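You operate a simulated robot arm through the tools that you are given. There is no shell and no other tool. Be economical: measure what you need, move in short steps, check, and stop when the job is done.

Carry out the task below with a simulated two-armed robot. There is one attempt and no reset: what you move stays moved.

## Task
Lay the top silver arc in the grey fixture and fasten it.
Fine: once it lies there close both latches and push the black slider across its end; tighten the blue thumb screw after the slider.

It is judged by the outcome, as a careful person would: the job done as asked, and still so three seconds after it is handed in. It fails if anything else is knocked over, pushed out of place, dropped, spilled or broken.

## Robot
Two 7-joint arms with two-finger grippers on one trunk, on a base that drives. Base frame: it is fixed to the floor where the robot stands at the start and does not move with it; the origin is under the middle of the robot, x ahead of it, y to its left, z up; the surface under the hand at the start is at about z = 0.784. Units: m, rad, N and s.
The left shoulder is at the start at [0.029, 0.164, 1.206], the right one opposite. With the tool pointing down near the work surface each hand reaches from about 0.12 to 0.7 m from the robot's upright axis, wherever it stands, measured 20 degrees to its own side. Places, roughly: black latch [0.5, 1, 0.8]; black slider [0.2, 0.5, 0.8]; blue thumb screw [0.2, 0.5, 0.8]; grey fixture [0.4, 0.7, 0.8]; yellow latch [0.5, 0.6, 0.8]. Payload 2.45 kg a hand.
Tool frame (each hand has its own): the origin (TCP) lies between the finger pads and is the grasp point; the fingertips stand 0.026 m ahead of it; z points along the fingers, y is the line along which they close. Largest opening 0.096 m; the body of the gripper starts 0.069 m behind the TCP.
Orientation is told as [roll, pitch, yaw] about the base's x, y, z axes, in that order, counted from this pose: with the fingers straight down and closing along the base's y, the tool's x points along the base's -x, its y along +y and its z along -z.

## Interface
- The arms move only by the tool arm_command. It takes "left_steps", "right_steps" or both (then of equal length, played together; a hand with none holds still); each is a list of rows, each an object of numbers (a shift or turn left out is 0, a gripper value left out holds the last): "dx", "dy", "dz": the shift along the tool's x, y, z in m; "wx", "wy", "wz": the turn, a rotation vector about the tool's x, y, z in rad. In form: [{"dx": .., "dy": .., "dz": .., "wx": .., "wy": .., "wz": ..}, ...]. A call has 1 to 20 rows; each row shifts and turns the commanded pose from where the row before left it, along the tool's axes as they then stand. "left_claw" and "right_claw" are, for a hand that has rows, the finger opening in m, from 0 to 0.096, set as the call begins (left out, the last holds). Rows are played at 5 a second. More than 0.05 m and 0.15 rad between two rows, or a gripper value outside its range, and nothing of the call is played. Where a pose cannot be reached the arm comes as near as it can. A force on the tool above 60 N (or 10 N above the force at the start of the call, whichever is more), or a blocked arm, ends the call early, and 0.2 s more pass. The fingers move at their own pace and stop on an object; they squeeze with about 33 N. The grip force told is the motor's: it shows also when the fingers shut on nothing. Time passes only in rows, and 0.2 s behind the last, so rows that do not move let the fingers close. The reply holds the time, the measured pose of the TCP, the force on the tool along the base axes, the opening and the grip force, in the units named above and with some noise, with the torque about the TCP (base axes, N m) and any sound that the robot's microphone picked up.
- Cameras (640 x 400 px; columns grow to the right, rows downward): "scene" is now at [0.0763, 0.027, 1.6801]; the picture's right is [0.27, -0.96, 0.00], its down [-0.72, -0.21, -0.66] and it looks along [0.64, 0.18, -0.75] (base axes); focal length 254 px, centre (320, 200). "left" rides on the left gripper at [0.082, -0.003, -0.098] in its tool frame; the picture's right is [0.04, 1.00, 0.00], its down [-0.73, 0.03, -0.68] and it looks along [-0.68, 0.03, 0.73] (tool axes); focal length 256 px, centre (320, 200). "right" rides on the right gripper at [0.082, 0.003, -0.098] in its tool frame; the picture's right is [-0.04, 1.00, 0.00], its down [-0.73, -0.03, -0.68] and it looks along [-0.68, -0.03, 0.73] (tool axes); focal length 256 px, centre (320, 200). There is no depth. A picture from a camera that has moved, and an enlarged one, comes with that camera's place and axes in the base frame and with its lens.
- get_image(camera): a new picture of that camera. The clock stands still meanwhile.
- lift_body(by): slides the trunk up (or, below 0, down) by that many m; the arms and the scene camera ride with it, the base frame stays. It gives what a move gives, with no picture.
- base_move(legs): drives the robot by 1 to 6 legs, each [ahead, left, turn to the left] in m, m and rad, along the robot's own axes; the way and the turn of a leg run together, so that a leg with both is an arc; at most 1.5 m and 3.142 rad a leg. The arms and the cameras ride along, it lands a little off, and it stops where it bumps. It gives what a move gives.
- turn_head(pan, tilt): turns the head with the scene camera to pan (to the left, within 2.094 rad either way) and tilt (down, from -0.506 to 1.204), counted from straight ahead of the robot. It gives what a move gives.
- zoom(camera, box): a new picture of the part [left, top, right, bottom] of that camera's present view, enlarged. The clock stands still meanwhile.
- hand_in(): hands the job in; it is judged then, once.

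Work in short steps. Places have to be worked out from the pictures, the camera data and where the tool is seen: move nearer, look again, correct. Check each grasp and each placing, and mend what went wrong. You have 120 turns and 92 pictures in all, those below and enlarged ones among them. Open the grippers and draw the arms clear of the work before you hand the job in, unless the task says otherwise; then end with one line.

The tools are called after "Request:" as a command line: name --argument value ..., lists and objects as JSON in quotes. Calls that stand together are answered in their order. arm_command: Moves the arms, as the interface text tells. Its arguments: {"type":"object","properties":{"left_steps":{"type":"array","items":{"type":"object","properties":{"dx":{"type":"number"},"dy":{"type":"number"},"dz":{"type":"number"},"wx":{"type":"number"},"wy":{"type":"number"},"wz":{"type":"number"}}}},"left_claw":{"type":"number"},"right_steps":{"type":"array","items":{"type":"object","properties":{"dx":{"type":"number"},"dy":{"type":"number"},"dz":{"type":"number"},"wx":{"type":"number"},"wy":{"type":"number"},"wz":{"type":"number"}}}},"right_claw":{"type":"number"}},"required":[]} The other tools are called the same way: lift_body (by) slides the trunk up or down; base_move (legs) drives the base; turn_head (pan, tilt) turns the head that bears the scene camera; get_image (camera) takes a picture; zoom (camera, box) takes an enlarged picture of a part of a camera's view; hand_in () hands the job in.

At the start:

```text
time: 0.0
left_eef_pos: [0.3631, 0.3758, 1.4306]
left_orientation: [0.0, 0.001, 0.001]
left_ft_force: [-0.6, 0.0, -0.2]
left_moment: [-0.01, -0.04, 0.02]
left_gripper_width: 0.0959
left_gripper_force: 0.0
right_eef_pos: [0.3821, 0.0338, 1.435]
right_orientation: [0.001, 0.0, 0.0]
right_ft_force: [0.9, -0.2, 0.5]
right_moment: [-0.03, 0.02, -0.01]
right_gripper_width: 0.0961
right_gripper_force: 0.0
trunk travel left (down, up): [-0.375, 0.192]
robot x, y, heading: [-0.0009, 0.0022, 0.002]
head pan, tilt: [0.276, 0.846]
```

scene: 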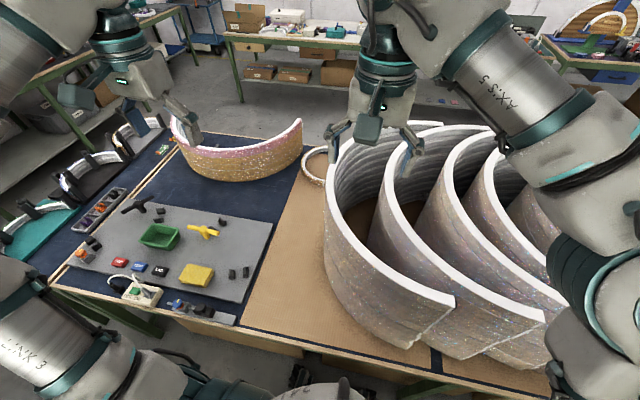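
right: 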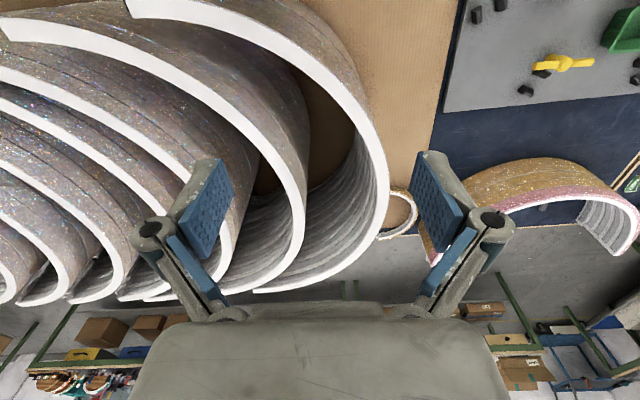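
left: 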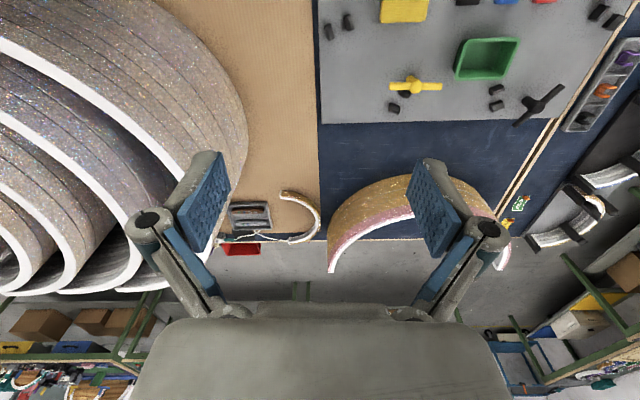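

The scene shows a pile of silver arcs on the right and a grey plate with latches on the left. I look closer at both first.

Request:
zoom --camera "scene" --box '[40, 180, 300, 340]'

Request:
zoom --camera "scene" --box '[300, 100, 620, 380]'

```text
2.46 times, centred on (170, 260) of scene
camera zoom: at [0.0763, 0.027, 1.6801], right [0.27, -0.96, 0.0], down [-0.72, -0.21, -0.66], along [0.64, 0.18, -0.75], focal length 625 px, centre (689, 52)
```

zoom: 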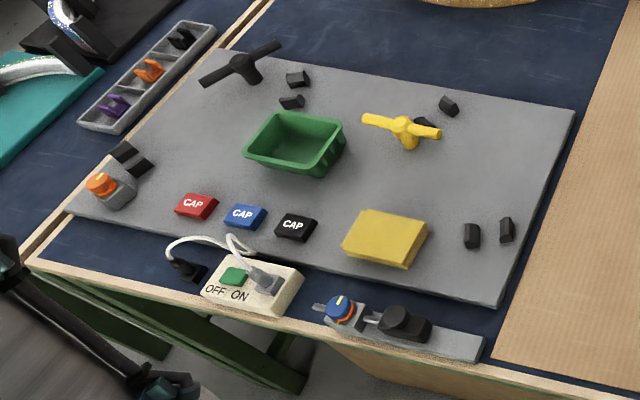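

```text
1.43 times, centred on (460, 240) of scene
camera zoom: at [0.0763, 0.027, 1.6801], right [0.27, -0.96, 0.0], down [-0.72, -0.21, -0.66], along [0.64, 0.18, -0.75], focal length 363 px, centre (120, 143)
```

zoom: 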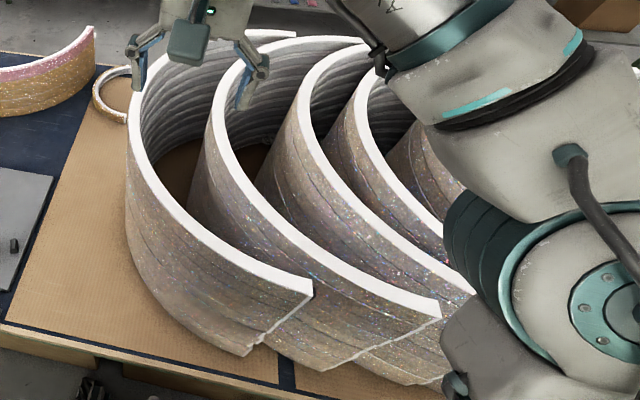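

I need a fuller picture of the arcs' heights and of what stands to the left, so I turn the head and look.

Request:
zoom --camera "scene" --box '[0, 90, 340, 290]'

Request:
turn_head --pan -0.5 --tilt 0.85

Request:
get_image --camera "scene"

```text
1.88 times, centred on (170, 190) of scene
camera zoom: at [0.0763, 0.027, 1.6801], right [0.27, -0.96, 0.0], down [-0.72, -0.21, -0.66], along [0.64, 0.18, -0.75], focal length 478 px, centre (602, 219)
```

zoom: 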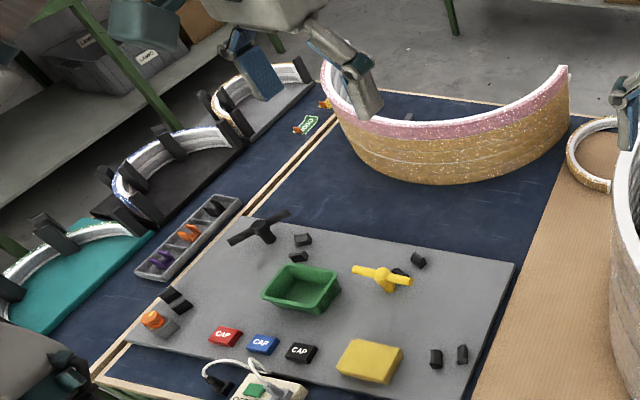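

```text
time: 1.1
left_eef_pos: [0.3623, 0.3733, 1.4314]
left_orientation: [0.0, 0.0, -0.001]
left_ft_force: [-0.4, 0.3, -0.7]
left_moment: [0.03, 0.02, 0.0]
left_gripper_width: 0.0956
left_gripper_force: 0.0
right_eef_pos: [0.3794, 0.0323, 1.4377]
right_orientation: [0.001, 0.0, 0.002]
right_ft_force: [0.7, -0.2, 0.4]
right_moment: [-0.02, -0.02, -0.03]
right_gripper_width: 0.0963
right_gripper_force: 0.0
trunk travel left (down, up): [-0.375, 0.192]
robot x, y, heading: [-0.0008, 0.0024, -0.0]
head pan, tilt: [-0.499, 0.85]
```

```text
85 pictures are left
camera scene: at [0.0696, -0.0319, 1.68], right [-0.48, -0.88, 0.0], down [-0.66, 0.36, -0.66], along [0.58, -0.32, -0.75], focal length 254 px, centre (320, 200)
```

scene: 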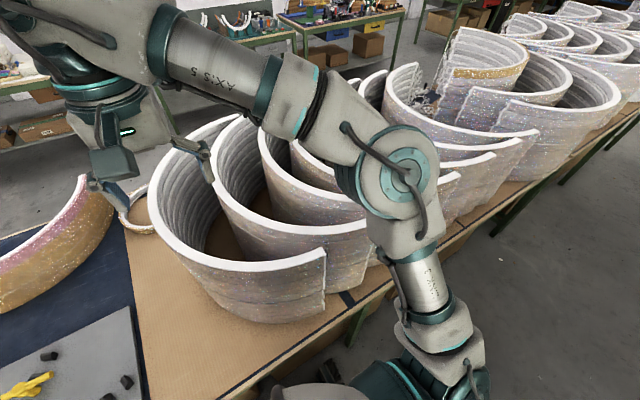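

The tall walls look like stacks of thin arcs, layer on layer. I zoom on the nearest stack to see the layers.

Request:
zoom --camera "scene" --box '[230, 220, 390, 330]'

Request:
zoom --camera "scene" --box '[140, 100, 340, 240]'

```text
3.64 times, centred on (310, 275) of scene
camera zoom: at [0.0696, -0.0319, 1.68], right [-0.48, -0.88, 0.0], down [-0.66, 0.36, -0.66], along [0.58, -0.32, -0.75], focal length 923 px, centre (356, -73)
```

zoom: 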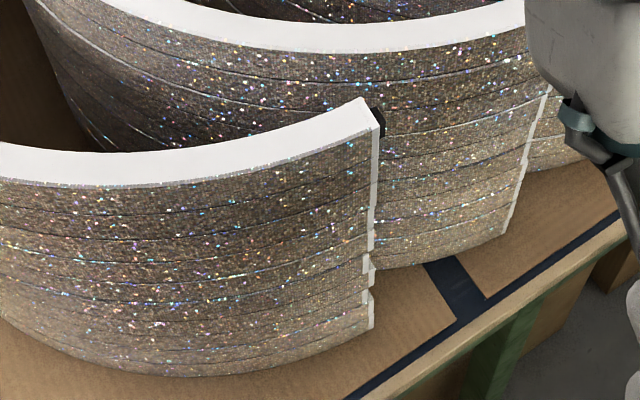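

```text
2.86 times, centred on (240, 170) of scene
camera zoom: at [0.0696, -0.0319, 1.68], right [-0.48, -0.88, 0.0], down [-0.66, 0.36, -0.66], along [0.58, -0.32, -0.75], focal length 725 px, centre (549, 286)
```

zoom: 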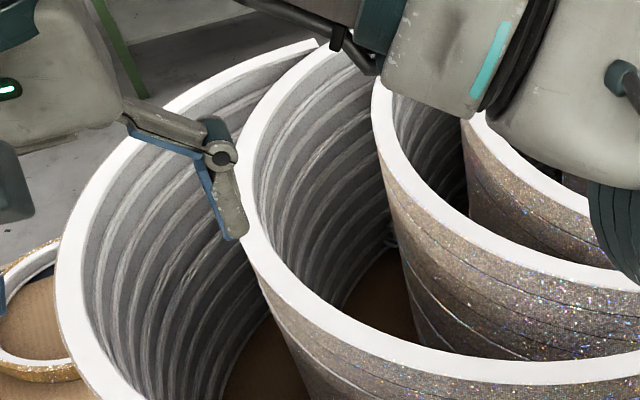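

The stacks are many identical arcs; the top layer of the nearest stack sits at about z 1.17. Before planning I look at the robot's own base, the table edge and the surroundings to the left.

Request:
turn_head --pan 0.0 --tilt 1.2

Request:
get_image --camera "scene"

Request:
turn_head --pan 0.9 --tilt 0.75

Request:
get_image --camera "scene"

```text
time: 2.0
left_eef_pos: [0.3623, 0.3736, 1.4312]
left_orientation: [0.001, -0.002, 0.0]
left_ft_force: [-0.3, 0.0, 0.3]
left_moment: [-0.01, -0.01, 0.01]
left_gripper_width: 0.096
left_gripper_force: 0.0
right_eef_pos: [0.3786, 0.0341, 1.4365]
right_orientation: [0.001, 0.001, 0.001]
right_ft_force: [-0.2, 0.0, 0.1]
right_moment: [-0.01, -0.03, 0.0]
right_gripper_width: 0.0961
right_gripper_force: 0.0
trunk travel left (down, up): [-0.375, 0.192]
robot x, y, heading: [0.0021, 0.0004, 0.003]
head pan, tilt: [0.0, 1.201]
```

```text
82 pictures are left
camera scene: at [0.0566, 0.0055, 1.6563], right [0.0, -1.0, 0.0], down [-0.93, 0.0, -0.36], along [0.36, 0.0, -0.93], focal length 254 px, centre (320, 200)
```

scene: 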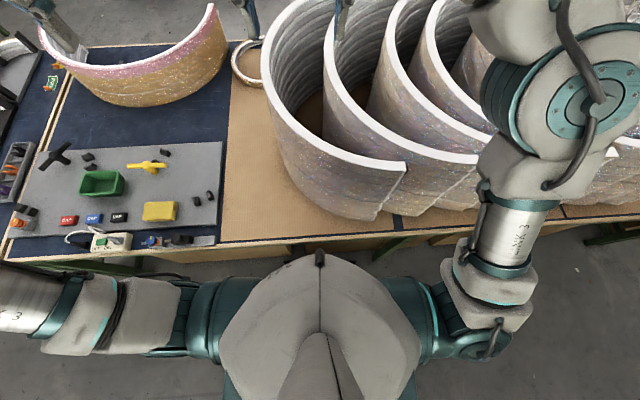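

```text
time: 3.2
left_eef_pos: [0.3611, 0.3737, 1.4325]
left_orientation: [-0.001, -0.001, -0.001]
left_ft_force: [0.8, -0.1, 0.4]
left_moment: [0.01, 0.02, 0.01]
left_gripper_width: 0.0963
left_gripper_force: 0.0
right_eef_pos: [0.379, 0.033, 1.4362]
right_orientation: [0.003, -0.001, 0.0]
right_ft_force: [0.8, 0.4, 0.4]
right_moment: [-0.01, 0.0, -0.03]
right_gripper_width: 0.0959
right_gripper_force: 0.1
trunk travel left (down, up): [-0.375, 0.192]
robot x, y, heading: [-0.0029, -0.0012, 0.007]
head pan, tilt: [0.901, 0.75]
```

```text
81 pictures are left
camera scene: at [0.0524, 0.0706, 1.6878], right [0.78, -0.62, 0.0], down [-0.43, -0.54, -0.73], along [0.45, 0.57, -0.69], focal length 254 px, centre (320, 200)
```

scene: 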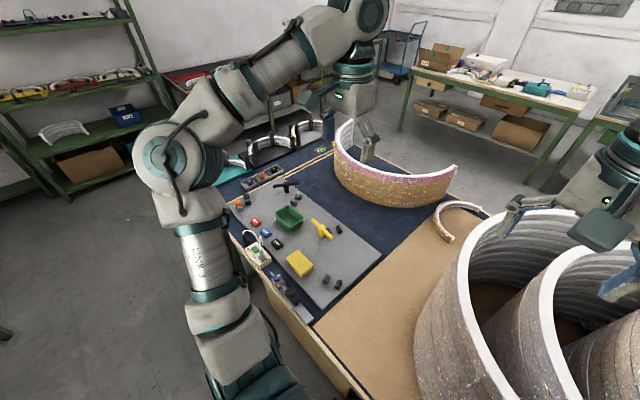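

The arc to take is the top of the leftmost stack: centre about (0.66,-0.18), mean radius ~0.31, top z≈1.17, opening to -y. I raise the trunk for clearance, then back off slightly, move right and turn left so both hands can reach it.

Request:
lift_body --by 0.12

Request:
base_move --legs '[[-0.05, 0, 0], [0, -0.2, 0], [0, 0, 0.6]]'

Request:
turn_head --pan 0.0 --tilt 0.95

Request:
get_image --camera "scene"

Request:
get_image --camera "right"

```text
time: 4.8
left_eef_pos: [0.3621, 0.3736, 1.5523]
left_orientation: [0.0, 0.0, 0.001]
left_ft_force: [0.1, -0.1, -0.6]
left_moment: [0.02, -0.03, 0.01]
left_gripper_width: 0.0962
left_gripper_force: 0.0
right_eef_pos: [0.3797, 0.033, 1.5571]
right_orientation: [0.003, 0.001, -0.002]
right_ft_force: [-0.3, 0.2, -0.1]
right_moment: [0.03, 0.03, 0.0]
right_gripper_width: 0.096
right_gripper_force: 0.1
trunk travel left (down, up): [-0.495, 0.072]
robot x, y, heading: [-0.0005, 0.0022, -0.0]
head pan, tilt: [0.901, 0.75]
```

```text
time: 8.5
left_eef_pos: [0.0401, 0.3215, 1.5495]
left_orientation: [-0.005, 0.005, 0.595]
left_ft_force: [-0.3, -0.6, -0.1]
left_moment: [0.0, 0.06, 0.01]
left_gripper_width: 0.096
left_gripper_force: 0.0
right_eef_pos: [0.2444, 0.0478, 1.5537]
right_orientation: [-0.001, 0.003, 0.594]
right_ft_force: [0.3, 0.0, -0.6]
right_moment: [-0.01, -0.02, 0.02]
right_gripper_width: 0.0959
right_gripper_force: 0.0
trunk travel left (down, up): [-0.495, 0.072]
robot x, y, heading: [-0.0522, -0.1992, 0.592]
head pan, tilt: [0.901, 0.75]
```

```text
time: 9.7
left_eef_pos: [-0.0086, 0.3759, 1.5335]
left_orientation: [-0.053, -0.003, 0.596]
left_ft_force: [0.4, 0.1, -0.1]
left_moment: [0.05, 0.06, 0.01]
left_gripper_width: 0.0959
left_gripper_force: 0.0
right_eef_pos: [0.1953, 0.103, 1.5521]
right_orientation: [-0.047, -0.003, 0.598]
right_ft_force: [-1.0, 0.8, -0.4]
right_moment: [-0.06, -0.09, -0.01]
right_gripper_width: 0.096
right_gripper_force: 0.1
trunk travel left (down, up): [-0.495, 0.072]
robot x, y, heading: [-0.0601, -0.1913, 0.592]
head pan, tilt: [0.0, 0.949]
```

```text
80 pictures are left
camera scene: at [-0.0432, -0.1085, 1.7912], right [0.56, -0.83, 0.03], down [-0.66, -0.47, -0.58], along [0.49, 0.3, -0.81], focal length 254 px, centre (320, 200)
```

scene: 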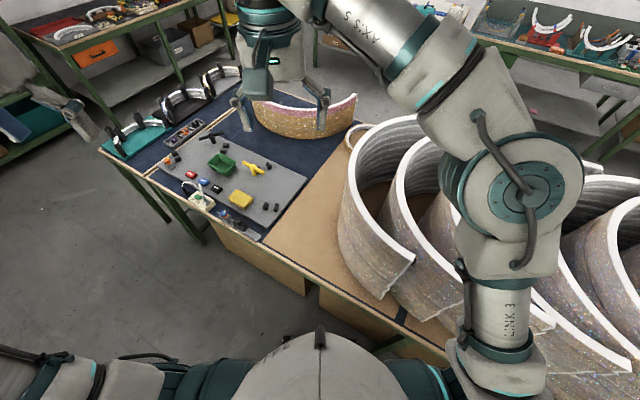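

```text
79 pictures are left
camera right: at [0.1222, 0.0655, 1.6506], right [-0.53, 0.85, -0.05], down [0.6, 0.41, 0.68], along [0.6, 0.33, -0.73], focal length 256 px, centre (320, 200)
```

right: 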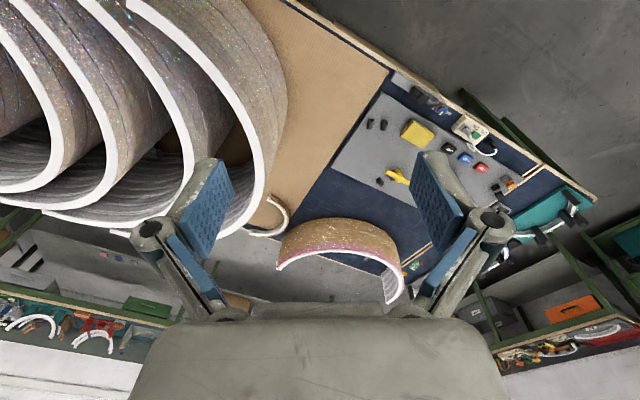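

The hand orientation shows a roll of -0.05 and the hands shifted during the head turn: the robot seems to lean. I check whether that is still going on.

Request:
turn_head --pan 0.0 --tilt 0.93

```text
time: 10.3
left_eef_pos: [0.0571, 0.2797, 1.5609]
left_orientation: [0.021, -0.003, 0.593]
left_ft_force: [1.4, -1.1, 0.8]
left_moment: [0.08, 0.07, 0.01]
left_gripper_width: 0.0962
left_gripper_force: 0.2
right_eef_pos: [0.2633, 0.0036, 1.5559]
right_orientation: [0.025, -0.001, 0.592]
right_ft_force: [1.8, -2.0, 2.1]
right_moment: [0.15, 0.28, -0.02]
right_gripper_width: 0.0962
right_gripper_force: 0.0
trunk travel left (down, up): [-0.495, 0.072]
robot x, y, heading: [-0.044, -0.2057, 0.594]
head pan, tilt: [0.0, 0.93]
```

It rocks on its base (the roll swung to +0.02), so I let it settle with idle rows.

Request:
arm_command --left_steps '[{}, {}, {}, {}, {}, {}, {}, {}, {}, {}]'

Request:
arm_command --left_steps '[{}, {}, {}, {}, {}, {}, {}, {}, {}, {}]'

```text
time: 11.2
left_eef_pos: [0.083, 0.2319, 1.5727]
left_orientation: [0.059, -0.003, 0.588]
left_ft_force: [1.6, -1.7, 0.6]
left_moment: [0.22, 0.14, -0.03]
left_gripper_width: 0.0958
left_gripper_force: 0.0
right_eef_pos: [0.2876, -0.0382, 1.5611]
right_orientation: [0.056, -0.006, 0.594]
right_ft_force: [1.9, -1.7, 1.9]
right_moment: [0.09, 0.23, -0.02]
right_gripper_width: 0.0961
right_gripper_force: 0.0
trunk travel left (down, up): [-0.495, 0.072]
robot x, y, heading: [-0.0493, -0.2056, 0.597]
head pan, tilt: [0.0, 0.93]
stopped in row 4 (right hand): the arm was blocked; the commanded pose is now the measured one
```

```text
time: 13.3
left_eef_pos: [0.1072, 0.1762, 1.583]
left_orientation: [0.082, -0.007, 0.587]
left_ft_force: [1.3, -2.4, 0.7]
left_moment: [0.21, 0.08, -0.01]
left_gripper_width: 0.0959
left_gripper_force: 0.1
right_eef_pos: [0.3134, -0.0928, 1.5623]
right_orientation: [0.095, -0.012, 0.595]
right_ft_force: [3.2, 0.6, 2.3]
right_moment: [0.03, 0.22, 0.02]
right_gripper_width: 0.0961
right_gripper_force: 0.1
trunk travel left (down, up): [-0.495, 0.072]
robot x, y, heading: [-0.0411, -0.2101, 0.586]
head pan, tilt: [0.0, 0.93]
stopped in row 10 (right hand): the arm was blocked; the commanded pose is now the measured one
```

The lean has reversed and is growing, and the right arm reports being blocked. I look at what it touches.

Request:
get_image --camera "scene"

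Request:
get_image --camera "right"

```text
78 pictures are left
camera scene: at [0.0415, -0.2377, 1.7923], right [0.56, -0.83, -0.04], down [-0.68, -0.43, -0.6], along [0.48, 0.36, -0.8], focal length 254 px, centre (320, 200)
```

scene: 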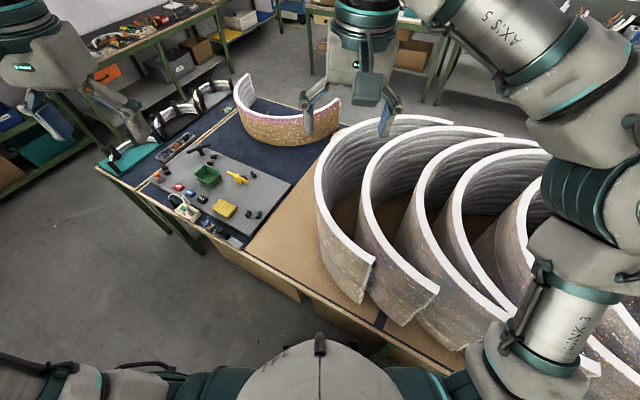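

```text
77 pictures are left
camera right: at [0.247, -0.1443, 1.6607], right [-0.52, 0.85, 0.09], down [0.65, 0.33, 0.68], along [0.55, 0.42, -0.72], focal length 256 px, centre (320, 200)
```

right: 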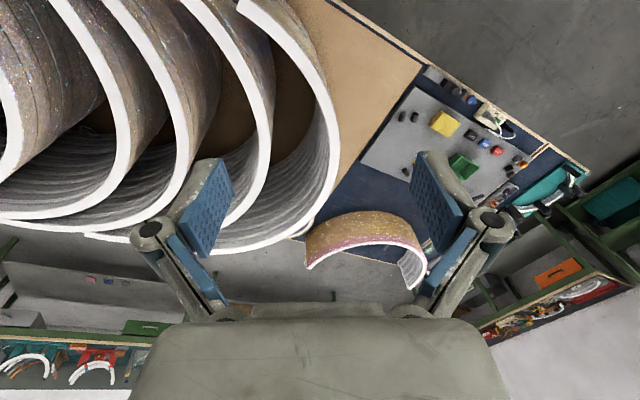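

The whole robot leans to its right by about 0.09 rad, most likely from rocking with the trunk high. I lower the trunk a little to steady it and read again.

Request:
lift_body --by -0.06

Request:
arm_command --left_steps '[{}, {}, {}, {}, {}]'

```text
time: 14.3
left_eef_pos: [0.1061, 0.1798, 1.5195]
left_orientation: [0.062, -0.002, 0.592]
left_ft_force: [0.6, -0.2, 1.0]
left_moment: [0.12, 0.09, -0.04]
left_gripper_width: 0.0961
left_gripper_force: 0.1
right_eef_pos: [0.3113, -0.0935, 1.5041]
right_orientation: [0.092, -0.015, 0.597]
right_ft_force: [1.8, -1.3, 2.5]
right_moment: [0.01, 0.23, -0.01]
right_gripper_width: 0.0958
right_gripper_force: 0.0
trunk travel left (down, up): [-0.435, 0.132]
robot x, y, heading: [-0.0371, -0.2185, 0.599]
head pan, tilt: [0.0, 0.93]
```

```text
time: 15.7
left_eef_pos: [0.0285, 0.2889, 1.4932]
left_orientation: [0.003, 0.006, 0.597]
left_ft_force: [-1.5, 1.9, -0.2]
left_moment: [-0.11, -0.07, 0.01]
left_gripper_width: 0.0961
left_gripper_force: 0.0
right_eef_pos: [0.2295, 0.0196, 1.5023]
right_orientation: [0.005, -0.013, 0.603]
right_ft_force: [-1.9, 0.8, -1.3]
right_moment: [-0.08, -0.18, -0.01]
right_gripper_width: 0.0962
right_gripper_force: 0.1
trunk travel left (down, up): [-0.435, 0.132]
robot x, y, heading: [-0.0413, -0.21, 0.603]
head pan, tilt: [0.0, 0.93]
stopped in row 5 (left hand): the arm was blocked; the commanded pose is now the measured one
```

It swung back through level, so it is rocking. I idle longer for it to damp.

Request:
arm_command --left_steps '[{}, {}, {}, {}, {}, {}, {}, {}, {}, {}, {}, {}, {}, {}, {}, {}, {}, {}, {}, {}]'

Request:
arm_command --left_steps '[{}, {}, {}, {}, {}, {}, {}, {}, {}, {}, {}, {}, {}, {}, {}, {}, {}, {}, {}, {}]'

```text
time: 17.4
left_eef_pos: [0.1133, 0.1429, 1.5262]
left_orientation: [0.085, -0.006, 0.592]
left_ft_force: [2.5, -2.9, 1.1]
left_moment: [0.23, 0.18, 0.02]
left_gripper_width: 0.096
left_gripper_force: 0.1
right_eef_pos: [0.3208, -0.132, 1.5066]
right_orientation: [0.114, -0.021, 0.596]
right_ft_force: [0.8, -0.7, 0.3]
right_moment: [0.03, 0.13, 0.01]
right_gripper_width: 0.096
right_gripper_force: 0.1
trunk travel left (down, up): [-0.435, 0.132]
robot x, y, heading: [-0.0342, -0.2267, 0.598]
head pan, tilt: [0.0, 0.93]
stopped in row 8 (right hand): the arm was blocked; the commanded pose is now the measured one
```

```text
time: 21.8
left_eef_pos: [0.0276, 0.262, 1.4977]
left_orientation: [-0.008, 0.001, 0.606]
left_ft_force: [-1.8, 1.3, -0.5]
left_moment: [-0.14, -0.07, 0.01]
left_gripper_width: 0.096
left_gripper_force: 0.0
right_eef_pos: [0.2357, -0.0104, 1.5075]
right_orientation: [0.02, -0.019, 0.602]
right_ft_force: [-2.3, 0.6, -1.1]
right_moment: [-0.06, -0.15, -0.02]
right_gripper_width: 0.096
right_gripper_force: 0.1
trunk travel left (down, up): [-0.435, 0.132]
robot x, y, heading: [-0.0346, -0.225, 0.611]
head pan, tilt: [0.0, 0.93]
stopped in row 20 (left hand): the arm was blocked; the commanded pose is now the measured one
```

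The rocking does not damp, so the base may be touching the table or a leg. I back away from the table and read again.

Request:
base_move --legs '[[-0.2, 0, 0]]'

Request:
arm_command --left_steps '[{}, {}, {}, {}, {}]' --right_steps '[{}, {}, {}, {}, {}]'

Request:
arm_command --left_steps '[{}, {}, {}, {}, {}]' --right_steps '[{}, {}, {}, {}, {}]'

```text
time: 23.9
left_eef_pos: [-0.1702, 0.1422, 1.4958]
left_orientation: [-0.051, -0.007, 0.611]
left_ft_force: [-1.7, 2.0, 0.5]
left_moment: [-0.17, -0.13, 0.01]
left_gripper_width: 0.0962
left_gripper_force: 0.0
right_eef_pos: [0.0451, -0.1371, 1.5151]
right_orientation: [0.014, -0.035, 0.608]
right_ft_force: [-2.7, 0.2, -1.1]
right_moment: [-0.02, -0.24, -0.01]
right_gripper_width: 0.0961
right_gripper_force: 0.0
trunk travel left (down, up): [-0.435, 0.132]
robot x, y, heading: [-0.2053, -0.3538, 0.62]
head pan, tilt: [0.0, 0.93]
stopped in leg 1: the robot was blocked; the commanded pose is now the measured one
```

```text
time: 25.3
left_eef_pos: [-0.1149, 0.0826, 1.5109]
left_orientation: [-0.044, 0.005, 0.613]
left_ft_force: [0.4, 1.1, -0.5]
left_moment: [-0.07, 0.08, -0.01]
left_gripper_width: 0.0961
left_gripper_force: 0.0
right_eef_pos: [0.1084, -0.2063, 1.5102]
right_orientation: [0.076, -0.025, 0.609]
right_ft_force: [1.1, -0.3, -0.3]
right_moment: [0.02, 0.09, 0.05]
right_gripper_width: 0.096
right_gripper_force: 0.0
trunk travel left (down, up): [-0.435, 0.132]
robot x, y, heading: [-0.2055, -0.3487, 0.615]
head pan, tilt: [0.0, 0.93]
stopped in row 5 (left hand): the arm was blocked; the commanded pose is now the measured one
```

```text
time: 26.7
left_eef_pos: [-0.0824, 0.0241, 1.5206]
left_orientation: [0.051, 0.0, 0.609]
left_ft_force: [-1.9, -0.2, -0.2]
left_moment: [-0.04, -0.17, 0.0]
left_gripper_width: 0.0959
left_gripper_force: 0.1
right_eef_pos: [0.135, -0.2488, 1.5084]
right_orientation: [0.104, -0.024, 0.607]
right_ft_force: [1.5, 0.9, 0.4]
right_moment: [-0.17, 0.06, 0.01]
right_gripper_width: 0.0962
right_gripper_force: 0.0
trunk travel left (down, up): [-0.435, 0.132]
robot x, y, heading: [-0.1982, -0.3659, 0.619]
head pan, tilt: [0.0, 0.93]
stopped in row 5 (left hand): the arm was blocked; the commanded pose is now the measured one
```

Still rocking at the same amplitude. I back farther off so I can safely lower the trunk, which should steady it.

Request:
base_move --legs '[[-0.1, 0, 0], [-0.1, 0, 0], [-0.1, 0, 0]]'

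Request:
lift_body --by -0.1

Request:
turn_head --pan 0.0 --tilt 0.9

Request:
turn_head --pan 0.0 --tilt 0.88

Request:
turn_head --pan 0.0 --tilt 0.86

```text
time: 29.3
left_eef_pos: [-0.341, -0.0899, 1.5079]
left_orientation: [-0.061, 0.021, 0.611]
left_ft_force: [-0.3, 2.0, -1.3]
left_moment: [-0.23, 0.05, -0.03]
left_gripper_width: 0.096
left_gripper_force: 0.0
right_eef_pos: [-0.1149, -0.3808, 1.5062]
right_orientation: [0.076, -0.007, 0.605]
right_ft_force: [1.0, 1.7, -1.5]
right_moment: [-0.12, 0.07, -0.03]
right_gripper_width: 0.0958
right_gripper_force: 0.1
trunk travel left (down, up): [-0.435, 0.132]
robot x, y, heading: [-0.4458, -0.5404, 0.615]
head pan, tilt: [0.0, 0.93]
```

```text
time: 30.6
left_eef_pos: [-0.2759, -0.1988, 1.4189]
left_orientation: [0.035, 0.047, 0.616]
left_ft_force: [1.2, -1.0, -0.2]
left_moment: [0.23, 0.11, -0.03]
left_gripper_width: 0.0961
left_gripper_force: 0.0
right_eef_pos: [-0.0628, -0.497, 1.4044]
right_orientation: [0.163, -0.019, 0.602]
right_ft_force: [2.0, -0.2, 0.6]
right_moment: [0.0, 0.18, 0.01]
right_gripper_width: 0.096
right_gripper_force: 0.0
trunk travel left (down, up): [-0.335, 0.232]
robot x, y, heading: [-0.4417, -0.5509, 0.624]
head pan, tilt: [0.0, 0.93]
```

```text
time: 31.3
left_eef_pos: [-0.3438, -0.0954, 1.4002]
left_orientation: [-0.132, 0.052, 0.609]
left_ft_force: [0.5, 2.1, -1.0]
left_moment: [-0.23, 0.09, -0.02]
left_gripper_width: 0.0965
left_gripper_force: 0.0
right_eef_pos: [-0.123, -0.417, 1.4083]
right_orientation: [0.089, -0.021, 0.601]
right_ft_force: [-0.8, 0.5, -1.5]
right_moment: [0.01, 0.04, 0.02]
right_gripper_width: 0.0959
right_gripper_force: 0.0
trunk travel left (down, up): [-0.335, 0.232]
robot x, y, heading: [-0.449, -0.537, 0.608]
head pan, tilt: [0.0, 0.901]
```

```text
time: 31.9
left_eef_pos: [-0.3502, -0.1038, 1.404]
left_orientation: [-0.054, 0.04, 0.612]
left_ft_force: [0.3, -0.1, 1.2]
left_moment: [0.02, 0.0, -0.01]
left_gripper_width: 0.0961
left_gripper_force: 0.0
right_eef_pos: [-0.1407, -0.4052, 1.4151]
right_orientation: [0.086, -0.032, 0.605]
right_ft_force: [-0.7, 0.2, -0.5]
right_moment: [0.04, -0.11, 0.02]
right_gripper_width: 0.0959
right_gripper_force: 0.0
trunk travel left (down, up): [-0.335, 0.232]
robot x, y, heading: [-0.4482, -0.5313, 0.613]
head pan, tilt: [0.0, 0.88]
```

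```text
time: 32.5
left_eef_pos: [-0.2873, -0.1964, 1.4231]
left_orientation: [-0.004, 0.035, 0.612]
left_ft_force: [1.4, -1.3, -0.4]
left_moment: [0.17, 0.14, 0.02]
left_gripper_width: 0.0956
left_gripper_force: 0.1
right_eef_pos: [-0.0717, -0.5014, 1.4081]
right_orientation: [0.154, -0.033, 0.602]
right_ft_force: [1.9, 0.0, 1.9]
right_moment: [0.03, 0.19, 0.0]
right_gripper_width: 0.0959
right_gripper_force: 0.0
trunk travel left (down, up): [-0.335, 0.232]
robot x, y, heading: [-0.4403, -0.5467, 0.62]
head pan, tilt: [0.0, 0.86]
```

The swing (period ~1.5 s) continues; I am clear of the table now, so I lower the trunk further and let time pass.

Request:
lift_body --by -0.25

Request:
arm_command --left_steps '[{}, {}, {}, {}, {}, {}, {}, {}, {}, {}, {}, {}, {}, {}, {}, {}, {}, {}, {}, {}]' --right_steps '[{}, {}, {}, {}, {}, {}, {}, {}, {}, {}, {}, {}, {}, {}, {}, {}, {}, {}, {}, {}]'

Request:
arm_command --left_steps '[{}, {}, {}, {}, {}, {}, {}, {}, {}, {}, {}, {}, {}, {}, {}, {}, {}, {}, {}, {}]' --right_steps '[{}, {}, {}, {}, {}, {}, {}, {}, {}, {}, {}, {}, {}, {}, {}, {}, {}, {}, {}, {}]'

```text
time: 35.1
left_eef_pos: [-0.2775, -0.1227, 1.1287]
left_orientation: [-0.031, 0.158, 0.61]
left_ft_force: [-0.9, 0.6, 2.0]
left_moment: [0.02, -0.09, 0.01]
left_gripper_width: 0.0961
left_gripper_force: 0.0
right_eef_pos: [-0.1, -0.4498, 1.1568]
right_orientation: [0.124, -0.013, 0.605]
right_ft_force: [0.3, -0.5, 1.8]
right_moment: [0.04, -0.06, -0.03]
right_gripper_width: 0.0958
right_gripper_force: 0.0
trunk travel left (down, up): [-0.085, 0.482]
robot x, y, heading: [-0.4451, -0.5443, 0.619]
head pan, tilt: [0.0, 0.86]
```

```text
time: 39.5
left_eef_pos: [-0.2529, -0.1559, 1.134]
left_orientation: [0.019, 0.159, 0.614]
left_ft_force: [-0.2, -2.0, -0.1]
left_moment: [0.19, 0.11, -0.01]
left_gripper_width: 0.0958
left_gripper_force: 0.0
right_eef_pos: [-0.0774, -0.4816, 1.1507]
right_orientation: [0.154, -0.008, 0.601]
right_ft_force: [0.5, -0.8, 0.3]
right_moment: [0.09, 0.07, 0.0]
right_gripper_width: 0.0958
right_gripper_force: 0.0
trunk travel left (down, up): [-0.085, 0.482]
robot x, y, heading: [-0.4368, -0.5443, 0.615]
head pan, tilt: [0.0, 0.86]
stopped in row 20 (left hand): the arm was blocked; the commanded pose is now the measured one
```

```text
time: 43.7
left_eef_pos: [-0.2628, -0.1395, 1.1302]
left_orientation: [0.003, 0.161, 0.616]
left_ft_force: [0.8, -0.4, 0.2]
left_moment: [0.02, 0.02, 0.0]
left_gripper_width: 0.096
left_gripper_force: 0.0
right_eef_pos: [-0.0872, -0.4651, 1.1529]
right_orientation: [0.139, -0.008, 0.6]
right_ft_force: [0.2, 0.0, 0.7]
right_moment: [0.08, 0.07, 0.01]
right_gripper_width: 0.0961
right_gripper_force: 0.1
trunk travel left (down, up): [-0.085, 0.482]
robot x, y, heading: [-0.4422, -0.5479, 0.614]
head pan, tilt: [0.0, 0.86]
```

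With the trunk low the rocking has died out, so I will drive gently and keep the trunk as low as I can. New plan: stand left of the stack facing ahead, take the arc at its apex with the right hand and test its weight; I straighten the tools, turn back and shift left in small legs.

Request:
arm_command --left_steps '[{"wy": -0.08}, {"wy": -0.08}, {}]' --right_steps '[{"wx": 0.07}, {"wx": 0.069}, {}]'

Request:
base_move --legs '[[0, 0, -0.2], [0, 0, -0.2], [0, 0, -0.2]]'

Request:
base_move --legs '[[0, 0.25, 0], [0, 0.25, 0], [0, 0.25, 0]]'

Request:
arm_command --left_steps '[{}, {}, {}, {}, {}, {}, {}, {}, {}, {}]' --right_steps '[{}, {}, {}, {}, {}, {}, {}, {}, {}, {}]'

```text
time: 44.5
left_eef_pos: [-0.2605, -0.1402, 1.1293]
left_orientation: [0.003, 0.002, 0.614]
left_ft_force: [0.2, -0.6, -0.2]
left_moment: [0.07, 0.06, 0.01]
left_gripper_width: 0.096
left_gripper_force: 0.1
right_eef_pos: [-0.0931, -0.4554, 1.1184]
right_orientation: [0.003, -0.005, 0.601]
right_ft_force: [1.1, -0.7, 0.9]
right_moment: [0.02, 0.1, -0.02]
right_gripper_width: 0.096
right_gripper_force: 0.2
right hand out of reach, approached as far as the arm can: row 1, 2
trunk travel left (down, up): [-0.085, 0.482]
robot x, y, heading: [-0.4387, -0.5484, 0.614]
head pan, tilt: [0.0, 0.86]
```

```text
time: 47.1
left_eef_pos: [-0.0648, -0.2644, 1.121]
left_orientation: [-0.041, 0.003, 0.013]
left_ft_force: [0.7, 1.0, 0.6]
left_moment: [-0.13, 0.05, 0.01]
left_gripper_width: 0.0956
left_gripper_force: 0.1
right_eef_pos: [-0.1042, -0.6191, 1.1211]
right_orientation: [-0.034, -0.01, 0.002]
right_ft_force: [-0.8, 1.2, -0.9]
right_moment: [-0.18, -0.03, 0.03]
right_gripper_width: 0.0961
right_gripper_force: 0.1
trunk travel left (down, up): [-0.085, 0.482]
robot x, y, heading: [-0.4411, -0.5348, 0.013]
head pan, tilt: [0.0, 0.86]
```

```text
time: 51.8
left_eef_pos: [-0.0813, 0.4512, 1.1296]
left_orientation: [-0.009, 0.0, 0.017]
left_ft_force: [-0.7, -0.9, -0.2]
left_moment: [0.09, 0.01, 0.02]
left_gripper_width: 0.0959
left_gripper_force: 0.1
right_eef_pos: [-0.1191, 0.0968, 1.1209]
right_orientation: [-0.005, -0.011, 0.006]
right_ft_force: [-0.7, -0.1, 0.9]
right_moment: [0.05, 0.06, 0.02]
right_gripper_width: 0.0959
right_gripper_force: 0.0
trunk travel left (down, up): [-0.085, 0.482]
robot x, y, heading: [-0.4558, 0.2115, 0.017]
head pan, tilt: [0.0, 0.86]
```

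```text
time: 54.0
left_eef_pos: [-0.0855, 0.4737, 1.1256]
left_orientation: [-0.027, -0.005, 0.017]
left_ft_force: [-0.3, 1.7, 0.1]
left_moment: [0.0, -0.01, 0.0]
left_gripper_width: 0.096
left_gripper_force: 0.0
right_eef_pos: [-0.1224, 0.1201, 1.1242]
right_orientation: [-0.027, -0.016, 0.006]
right_ft_force: [0.2, 0.3, 0.3]
right_moment: [-0.02, -0.04, 0.03]
right_gripper_width: 0.0961
right_gripper_force: 0.1
trunk travel left (down, up): [-0.085, 0.482]
robot x, y, heading: [-0.4528, 0.2119, 0.017]
head pan, tilt: [0.0, 0.86]
```

Steady enough. I raise the trunk to its starting height, then drive forward in small legs.

Request:
lift_body --by 0.29

Request:
base_move --legs '[[0.15, 0.01, 0], [0.15, 0.01, 0], [0.1, 0.02, -0.01]]'

Request:
arm_command --left_steps '[{}, {}, {}, {}, {}, {}, {}, {}, {}, {}]' --right_steps '[{}, {}, {}, {}, {}, {}, {}, {}, {}, {}]'

Request:
get_image --camera "scene"

Request:
get_image --camera "right"

```text
time: 56.9
left_eef_pos: [-0.0848, 0.4595, 1.4188]
left_orientation: [-0.018, -0.005, 0.017]
left_ft_force: [0.4, 0.9, 0.3]
left_moment: [0.02, 0.01, -0.03]
left_gripper_width: 0.0962
left_gripper_force: 0.0
right_eef_pos: [-0.1233, 0.104, 1.4126]
right_orientation: [-0.014, -0.014, 0.004]
right_ft_force: [-0.1, -0.5, 0.7]
right_moment: [0.04, 0.01, 0.01]
right_gripper_width: 0.096
right_gripper_force: 0.1
trunk travel left (down, up): [-0.375, 0.192]
robot x, y, heading: [-0.4541, 0.2087, 0.012]
head pan, tilt: [0.0, 0.86]
```

```text
time: 60.0
left_eef_pos: [0.3188, 0.4906, 1.4224]
left_orientation: [-0.01, -0.005, 0.002]
left_ft_force: [0.4, -0.2, 0.8]
left_moment: [0.01, 0.03, 0.0]
left_gripper_width: 0.096
left_gripper_force: 0.1
right_eef_pos: [0.277, 0.1378, 1.4141]
right_orientation: [-0.006, -0.017, -0.01]
right_ft_force: [-0.5, 0.2, 0.2]
right_moment: [0.03, 0.03, -0.02]
right_gripper_width: 0.0959
right_gripper_force: 0.2
trunk travel left (down, up): [-0.375, 0.192]
robot x, y, heading: [-0.0503, 0.253, 0.006]
head pan, tilt: [0.0, 0.86]
```

```text
time: 62.2
left_eef_pos: [0.3214, 0.5013, 1.4187]
left_orientation: [-0.019, -0.005, 0.004]
left_ft_force: [0.1, -0.4, -0.1]
left_moment: [-0.01, 0.01, 0.02]
left_gripper_width: 0.096
left_gripper_force: 0.1
right_eef_pos: [0.2787, 0.1467, 1.4144]
right_orientation: [-0.017, -0.014, -0.008]
right_ft_force: [0.9, -0.5, -0.5]
right_moment: [0.02, 0.0, 0.0]
right_gripper_width: 0.0961
right_gripper_force: 0.2
trunk travel left (down, up): [-0.375, 0.192]
robot x, y, heading: [-0.0456, 0.2516, 0.007]
head pan, tilt: [0.0, 0.86]
```

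```text
76 pictures are left
camera scene: at [0.0286, 0.2499, 1.679], right [0.0, -1.0, 0.0], down [-0.76, 0.0, -0.65], along [0.65, 0.01, -0.76], focal length 254 px, centre (320, 200)
```

scene: 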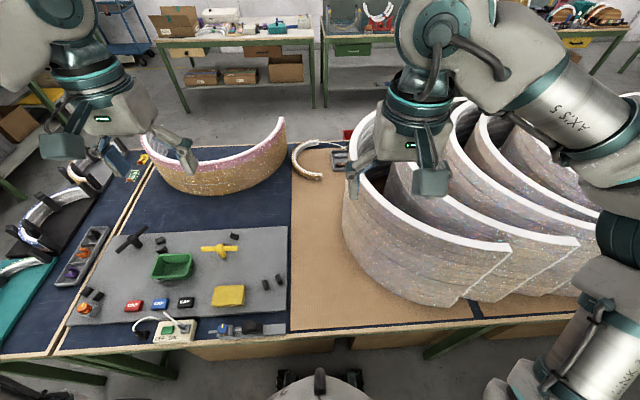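

```text
75 pictures are left
camera right: at [0.1956, 0.1537, 1.5114], right [0.05, 1.0, -0.01], down [0.72, -0.03, 0.69], along [0.69, -0.04, -0.72], focal length 256 px, centre (320, 200)
```

right: 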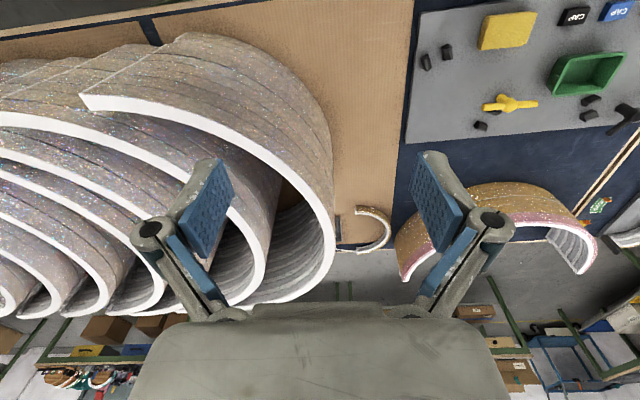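

The stack is unchanged; apex outer edge at about y=0.16, wall ~0.03 thick. I drive the last 5 cm and bring the right hand over the apex, staying high.

Request:
base_move --legs '[[0.05, 0, 0]]'

Request:
arm_command --right_steps '[{"dx": -0.04, "wx": -0.017, "wy": 0.014}, {"dx": -0.04}, {"dx": -0.04}, {"dx": -0.04}, {"dx": -0.04}, {"dx": -0.04}, {"dx": -0.04}, {"dx": -0.04}, {}, {}]'

Request:
get_image --camera "right"

```text
time: 63.1
left_eef_pos: [0.3578, 0.5006, 1.4247]
left_orientation: [-0.016, -0.017, 0.002]
left_ft_force: [-1.4, 0.2, 0.4]
left_moment: [-0.01, -0.06, -0.02]
left_gripper_width: 0.0959
left_gripper_force: 0.0
right_eef_pos: [0.3164, 0.1449, 1.4174]
right_orientation: [-0.013, -0.026, -0.006]
right_ft_force: [-1.3, 0.6, 0.9]
right_moment: [-0.01, -0.05, 0.0]
right_gripper_width: 0.0961
right_gripper_force: 0.0
trunk travel left (down, up): [-0.375, 0.192]
robot x, y, heading: [-0.0012, 0.2562, 0.005]
head pan, tilt: [0.0, 0.86]
```

```text
time: 65.3
left_eef_pos: [0.3677, 0.5218, 1.4166]
left_orientation: [-0.031, -0.008, 0.006]
left_ft_force: [1.0, 1.1, 0.3]
left_moment: [-0.02, 0.02, 0.0]
left_gripper_width: 0.096
left_gripper_force: 0.0
right_eef_pos: [0.5521, 0.1605, 1.3873]
right_orientation: [-0.011, -0.006, -0.007]
right_ft_force: [0.1, 0.9, -0.4]
right_moment: [-0.11, 0.02, -0.06]
right_gripper_width: 0.096
right_gripper_force: 0.0
right hand out of reach, approached as far as the arm can: row 5, 6, 7, 8
trunk travel left (down, up): [-0.375, 0.192]
robot x, y, heading: [-0.0006, 0.2525, 0.004]
head pan, tilt: [0.0, 0.86]
```

```text
74 pictures are left
camera right: at [0.4695, 0.1651, 1.4854], right [0.05, 1.0, -0.01], down [0.73, -0.03, 0.68], along [0.68, -0.04, -0.73], focal length 256 px, centre (320, 200)
```

right: 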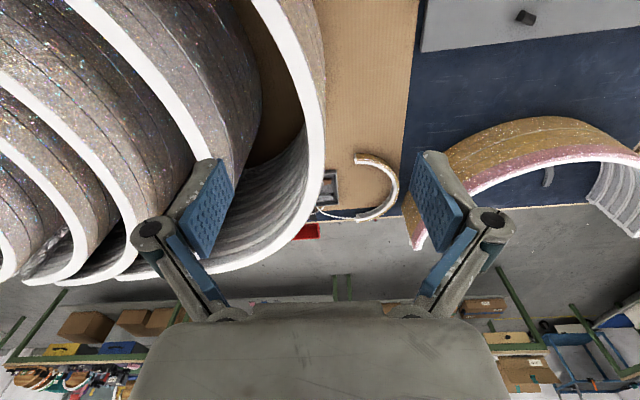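

It ran out of reach at that height; lower down the arm reaches farther. I lower the hand to about 1.25 (fingertips 1.22, above the rim) and extend on.

Request:
arm_command --right_steps '[{"dz": 0.035}, {"dz": 0.035}, {"dz": 0.035}, {"dz": 0.03}, {"dx": -0.02}, {"dx": -0.02}, {"dx": -0.02}, {}, {}]'

Request:
get_image --camera "right"

```text
time: 67.3
left_eef_pos: [0.3674, 0.5143, 1.4178]
left_orientation: [-0.029, -0.009, 0.003]
left_ft_force: [-0.1, 1.5, 0.2]
left_moment: [-0.03, -0.01, 0.0]
left_gripper_width: 0.096
left_gripper_force: 0.3
right_eef_pos: [0.6142, 0.1501, 1.2521]
right_orientation: [-0.008, -0.005, -0.006]
right_ft_force: [0.3, 0.4, 0.5]
right_moment: [-0.01, 0.0, 0.0]
right_gripper_width: 0.0959
right_gripper_force: 0.1
trunk travel left (down, up): [-0.375, 0.192]
robot x, y, heading: [-0.0017, 0.2508, 0.006]
head pan, tilt: [0.0, 0.86]
```

```text
73 pictures are left
camera right: at [0.5313, 0.1548, 1.3504], right [0.05, 1.0, -0.01], down [0.73, -0.03, 0.68], along [0.68, -0.04, -0.73], focal length 256 px, centre (320, 200)
```

right: 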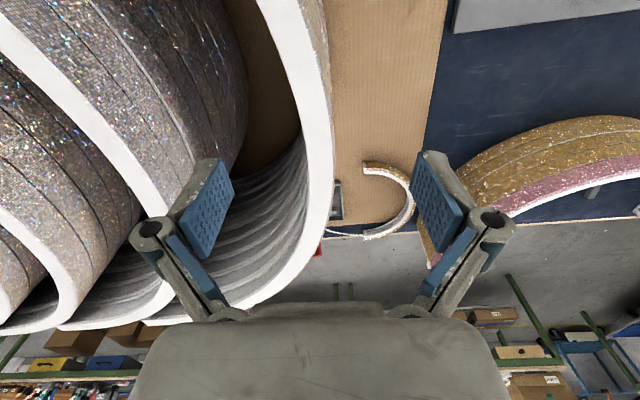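

The rim runs right under the hand. I zoom in to measure thickness and layer height.

Request:
zoom --camera "right" --box '[240, 60, 400, 160]'

Request:
zoom --camera "right" --box '[180, 160, 340, 320]'

```text
4.00 times, centred on (320, 110) of right
camera zoom: at [0.5313, 0.1548, 1.3504], right [0.05, 1.0, -0.01], down [0.73, -0.03, 0.68], along [0.68, -0.04, -0.73], focal length 1024 px, centre (320, 560)
```

zoom: 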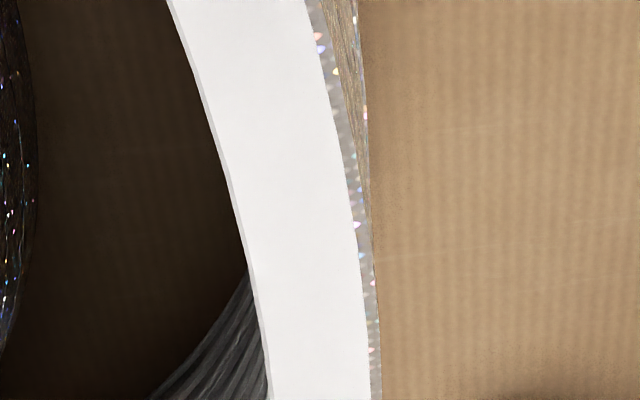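

```text
2.50 times, centred on (260, 240) of right
camera zoom: at [0.5313, 0.1548, 1.3504], right [0.05, 1.0, -0.01], down [0.73, -0.03, 0.68], along [0.68, -0.04, -0.73], focal length 640 px, centre (470, 100)
```

zoom: 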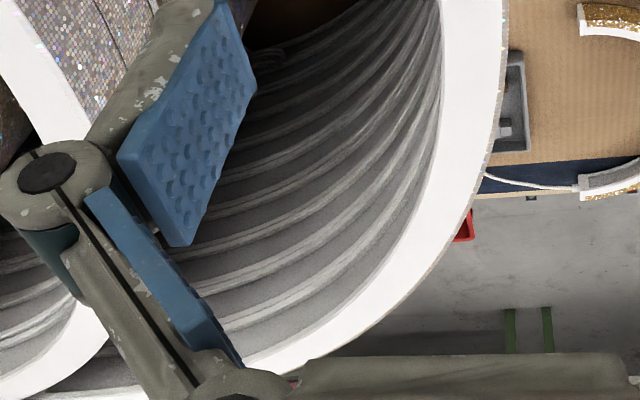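

Wall about 0.024 thick, mid-line at y≈0.147 here. I move 4 cm on towards the apex, descend with the fingers astride the wall, and look again.

Request:
arm_command --right_steps '[{"dx": -0.02, "wz": -0.04, "wx": -0.008}, {"dx": -0.02, "wz": -0.02}, {"dz": 0.02}, {"dz": 0.015}, {"dz": 0.01}, {}, {}]'

Request:
get_image --camera "right"

```text
time: 68.9
left_eef_pos: [0.3673, 0.5144, 1.4188]
left_orientation: [-0.027, -0.009, 0.003]
left_ft_force: [0.3, 0.4, -0.5]
left_moment: [-0.01, -0.02, 0.01]
left_gripper_width: 0.0961
left_gripper_force: 0.0
right_eef_pos: [0.6305, 0.1497, 1.2034]
right_orientation: [0.002, -0.007, 0.052]
right_ft_force: [-0.1, -0.1, -0.1]
right_moment: [-0.01, -0.01, -0.01]
right_gripper_width: 0.0959
right_gripper_force: 0.1
right hand out of reach, approached as far as the arm can: row 1, 2
trunk travel left (down, up): [-0.375, 0.192]
robot x, y, heading: [-0.0021, 0.259, 0.004]
head pan, tilt: [0.0, 0.86]
```

```text
70 pictures are left
camera right: at [0.5476, 0.1496, 1.3024], right [-0.01, 1.0, 0.0], down [0.73, 0.01, 0.68], along [0.68, 0.01, -0.73], focal length 256 px, centre (320, 200)
```

right: 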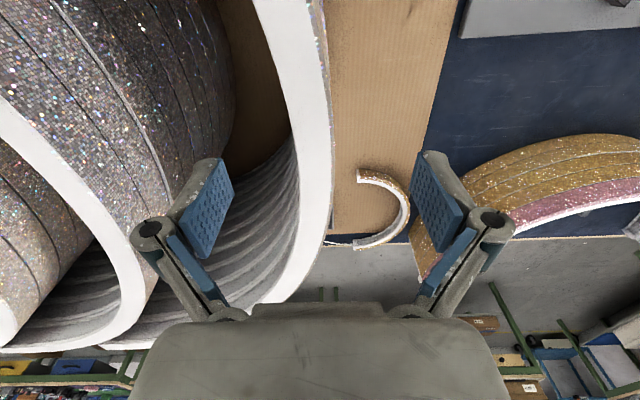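

The wall lies centred between the fingers. I lower another 4 cm and then look.

Request:
arm_command --right_steps '[{"dz": 0.015}, {"dz": 0.015}, {"dz": 0.01}, {}, {}]'

Request:
get_image --camera "right"

```text
time: 70.1
left_eef_pos: [0.367, 0.5103, 1.4188]
left_orientation: [-0.024, -0.008, 0.004]
left_ft_force: [0.7, -0.7, 0.5]
left_moment: [-0.03, -0.01, 0.03]
left_gripper_width: 0.0958
left_gripper_force: 0.2
right_eef_pos: [0.6321, 0.1474, 1.1646]
right_orientation: [0.005, -0.006, 0.053]
right_ft_force: [0.9, 0.2, 0.1]
right_moment: [0.01, 0.03, -0.01]
right_gripper_width: 0.0958
right_gripper_force: 0.0
trunk travel left (down, up): [-0.375, 0.192]
robot x, y, heading: [-0.0007, 0.2526, 0.007]
head pan, tilt: [0.0, 0.86]
```

```text
69 pictures are left
camera right: at [0.5489, 0.1461, 1.2624], right [-0.01, 1.0, 0.0], down [0.73, 0.01, 0.68], along [0.68, 0.01, -0.73], focal length 256 px, centre (320, 200)
```

right: 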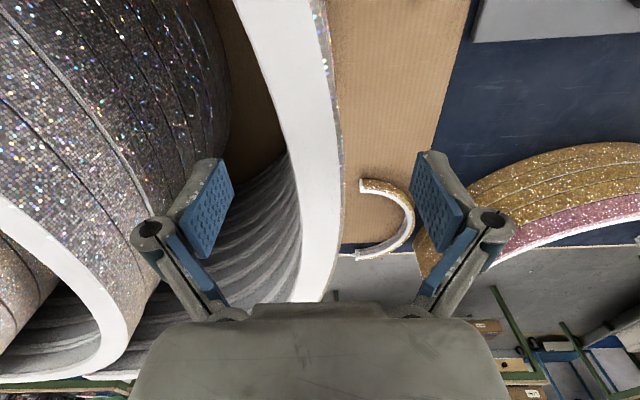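

Combining views the rim is likely nearer z≈1.14–1.15, so I go 2 cm deeper and then close softly, checking the width.

Request:
arm_command --right_steps '[{"dz": 0.01}, {"dz": 0.01}, {}, {}]'

Request:
zoom --camera "scene" --box '[320, 110, 480, 210]'

```text
time: 71.1
left_eef_pos: [0.3671, 0.5077, 1.4185]
left_orientation: [-0.022, -0.009, 0.004]
left_ft_force: [-0.4, 1.0, 0.0]
left_moment: [0.01, 0.0, 0.0]
left_gripper_width: 0.0958
left_gripper_force: 0.0
right_eef_pos: [0.6321, 0.1451, 1.145]
right_orientation: [0.006, -0.005, 0.053]
right_ft_force: [-0.2, -0.2, 0.4]
right_moment: [0.03, 0.0, -0.01]
right_gripper_width: 0.096
right_gripper_force: 0.0
trunk travel left (down, up): [-0.375, 0.192]
robot x, y, heading: [-0.0004, 0.2528, 0.007]
head pan, tilt: [0.0, 0.86]
```

```text
4.00 times, centred on (400, 160) of scene
camera zoom: at [0.0795, 0.2604, 1.679], right [0.0, -1.0, 0.0], down [-0.76, -0.01, -0.65], along [0.65, 0.0, -0.76], focal length 1016 px, centre (0, 360)
```

zoom: 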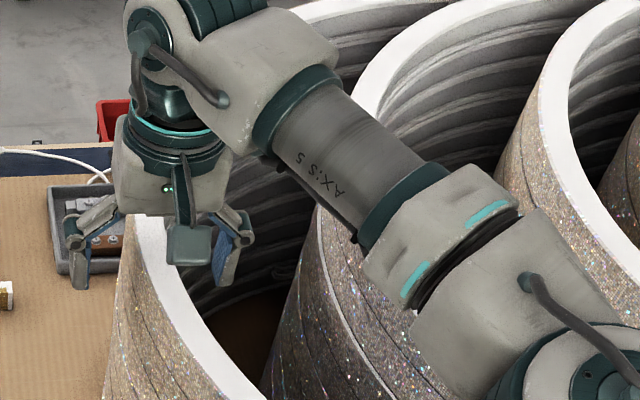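

The height is still uncertain, so I probe: close here and see whether the fingers meet the wall.

Request:
arm_command --right_steps '[{}, {}, {}, {}]' --right_claw 0.0

Request:
get_image --camera "right"

```text
time: 72.1
left_eef_pos: [0.3693, 0.5083, 1.4191]
left_orientation: [-0.021, -0.01, 0.004]
left_ft_force: [0.3, 0.3, -1.2]
left_moment: [0.01, -0.02, 0.01]
left_gripper_width: 0.0959
left_gripper_force: 0.0
right_eef_pos: [0.6324, 0.1447, 1.1451]
right_orientation: [0.007, -0.004, 0.055]
right_ft_force: [-0.5, 2.6, 1.8]
right_moment: [-0.02, 0.09, -0.25]
right_gripper_width: 0.0255
right_gripper_force: 32.7
trunk travel left (down, up): [-0.375, 0.192]
robot x, y, heading: [-0.0014, 0.2502, 0.007]
head pan, tilt: [0.0, 0.86]
```

```text
67 pictures are left
camera right: at [0.5491, 0.1445, 1.2423], right [-0.01, 1.0, 0.01], down [0.73, 0.01, 0.68], along [0.68, 0.01, -0.73], focal length 256 px, centre (320, 200)
```

right: 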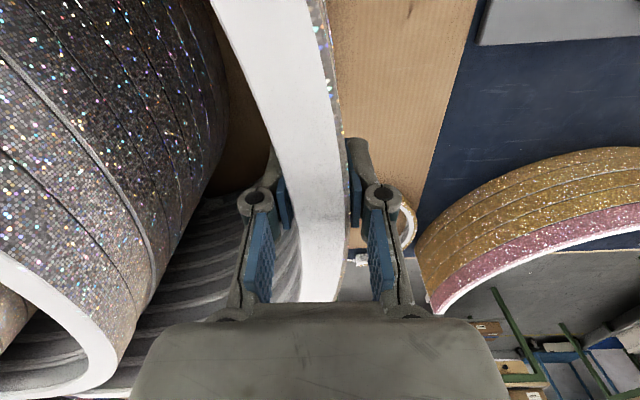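

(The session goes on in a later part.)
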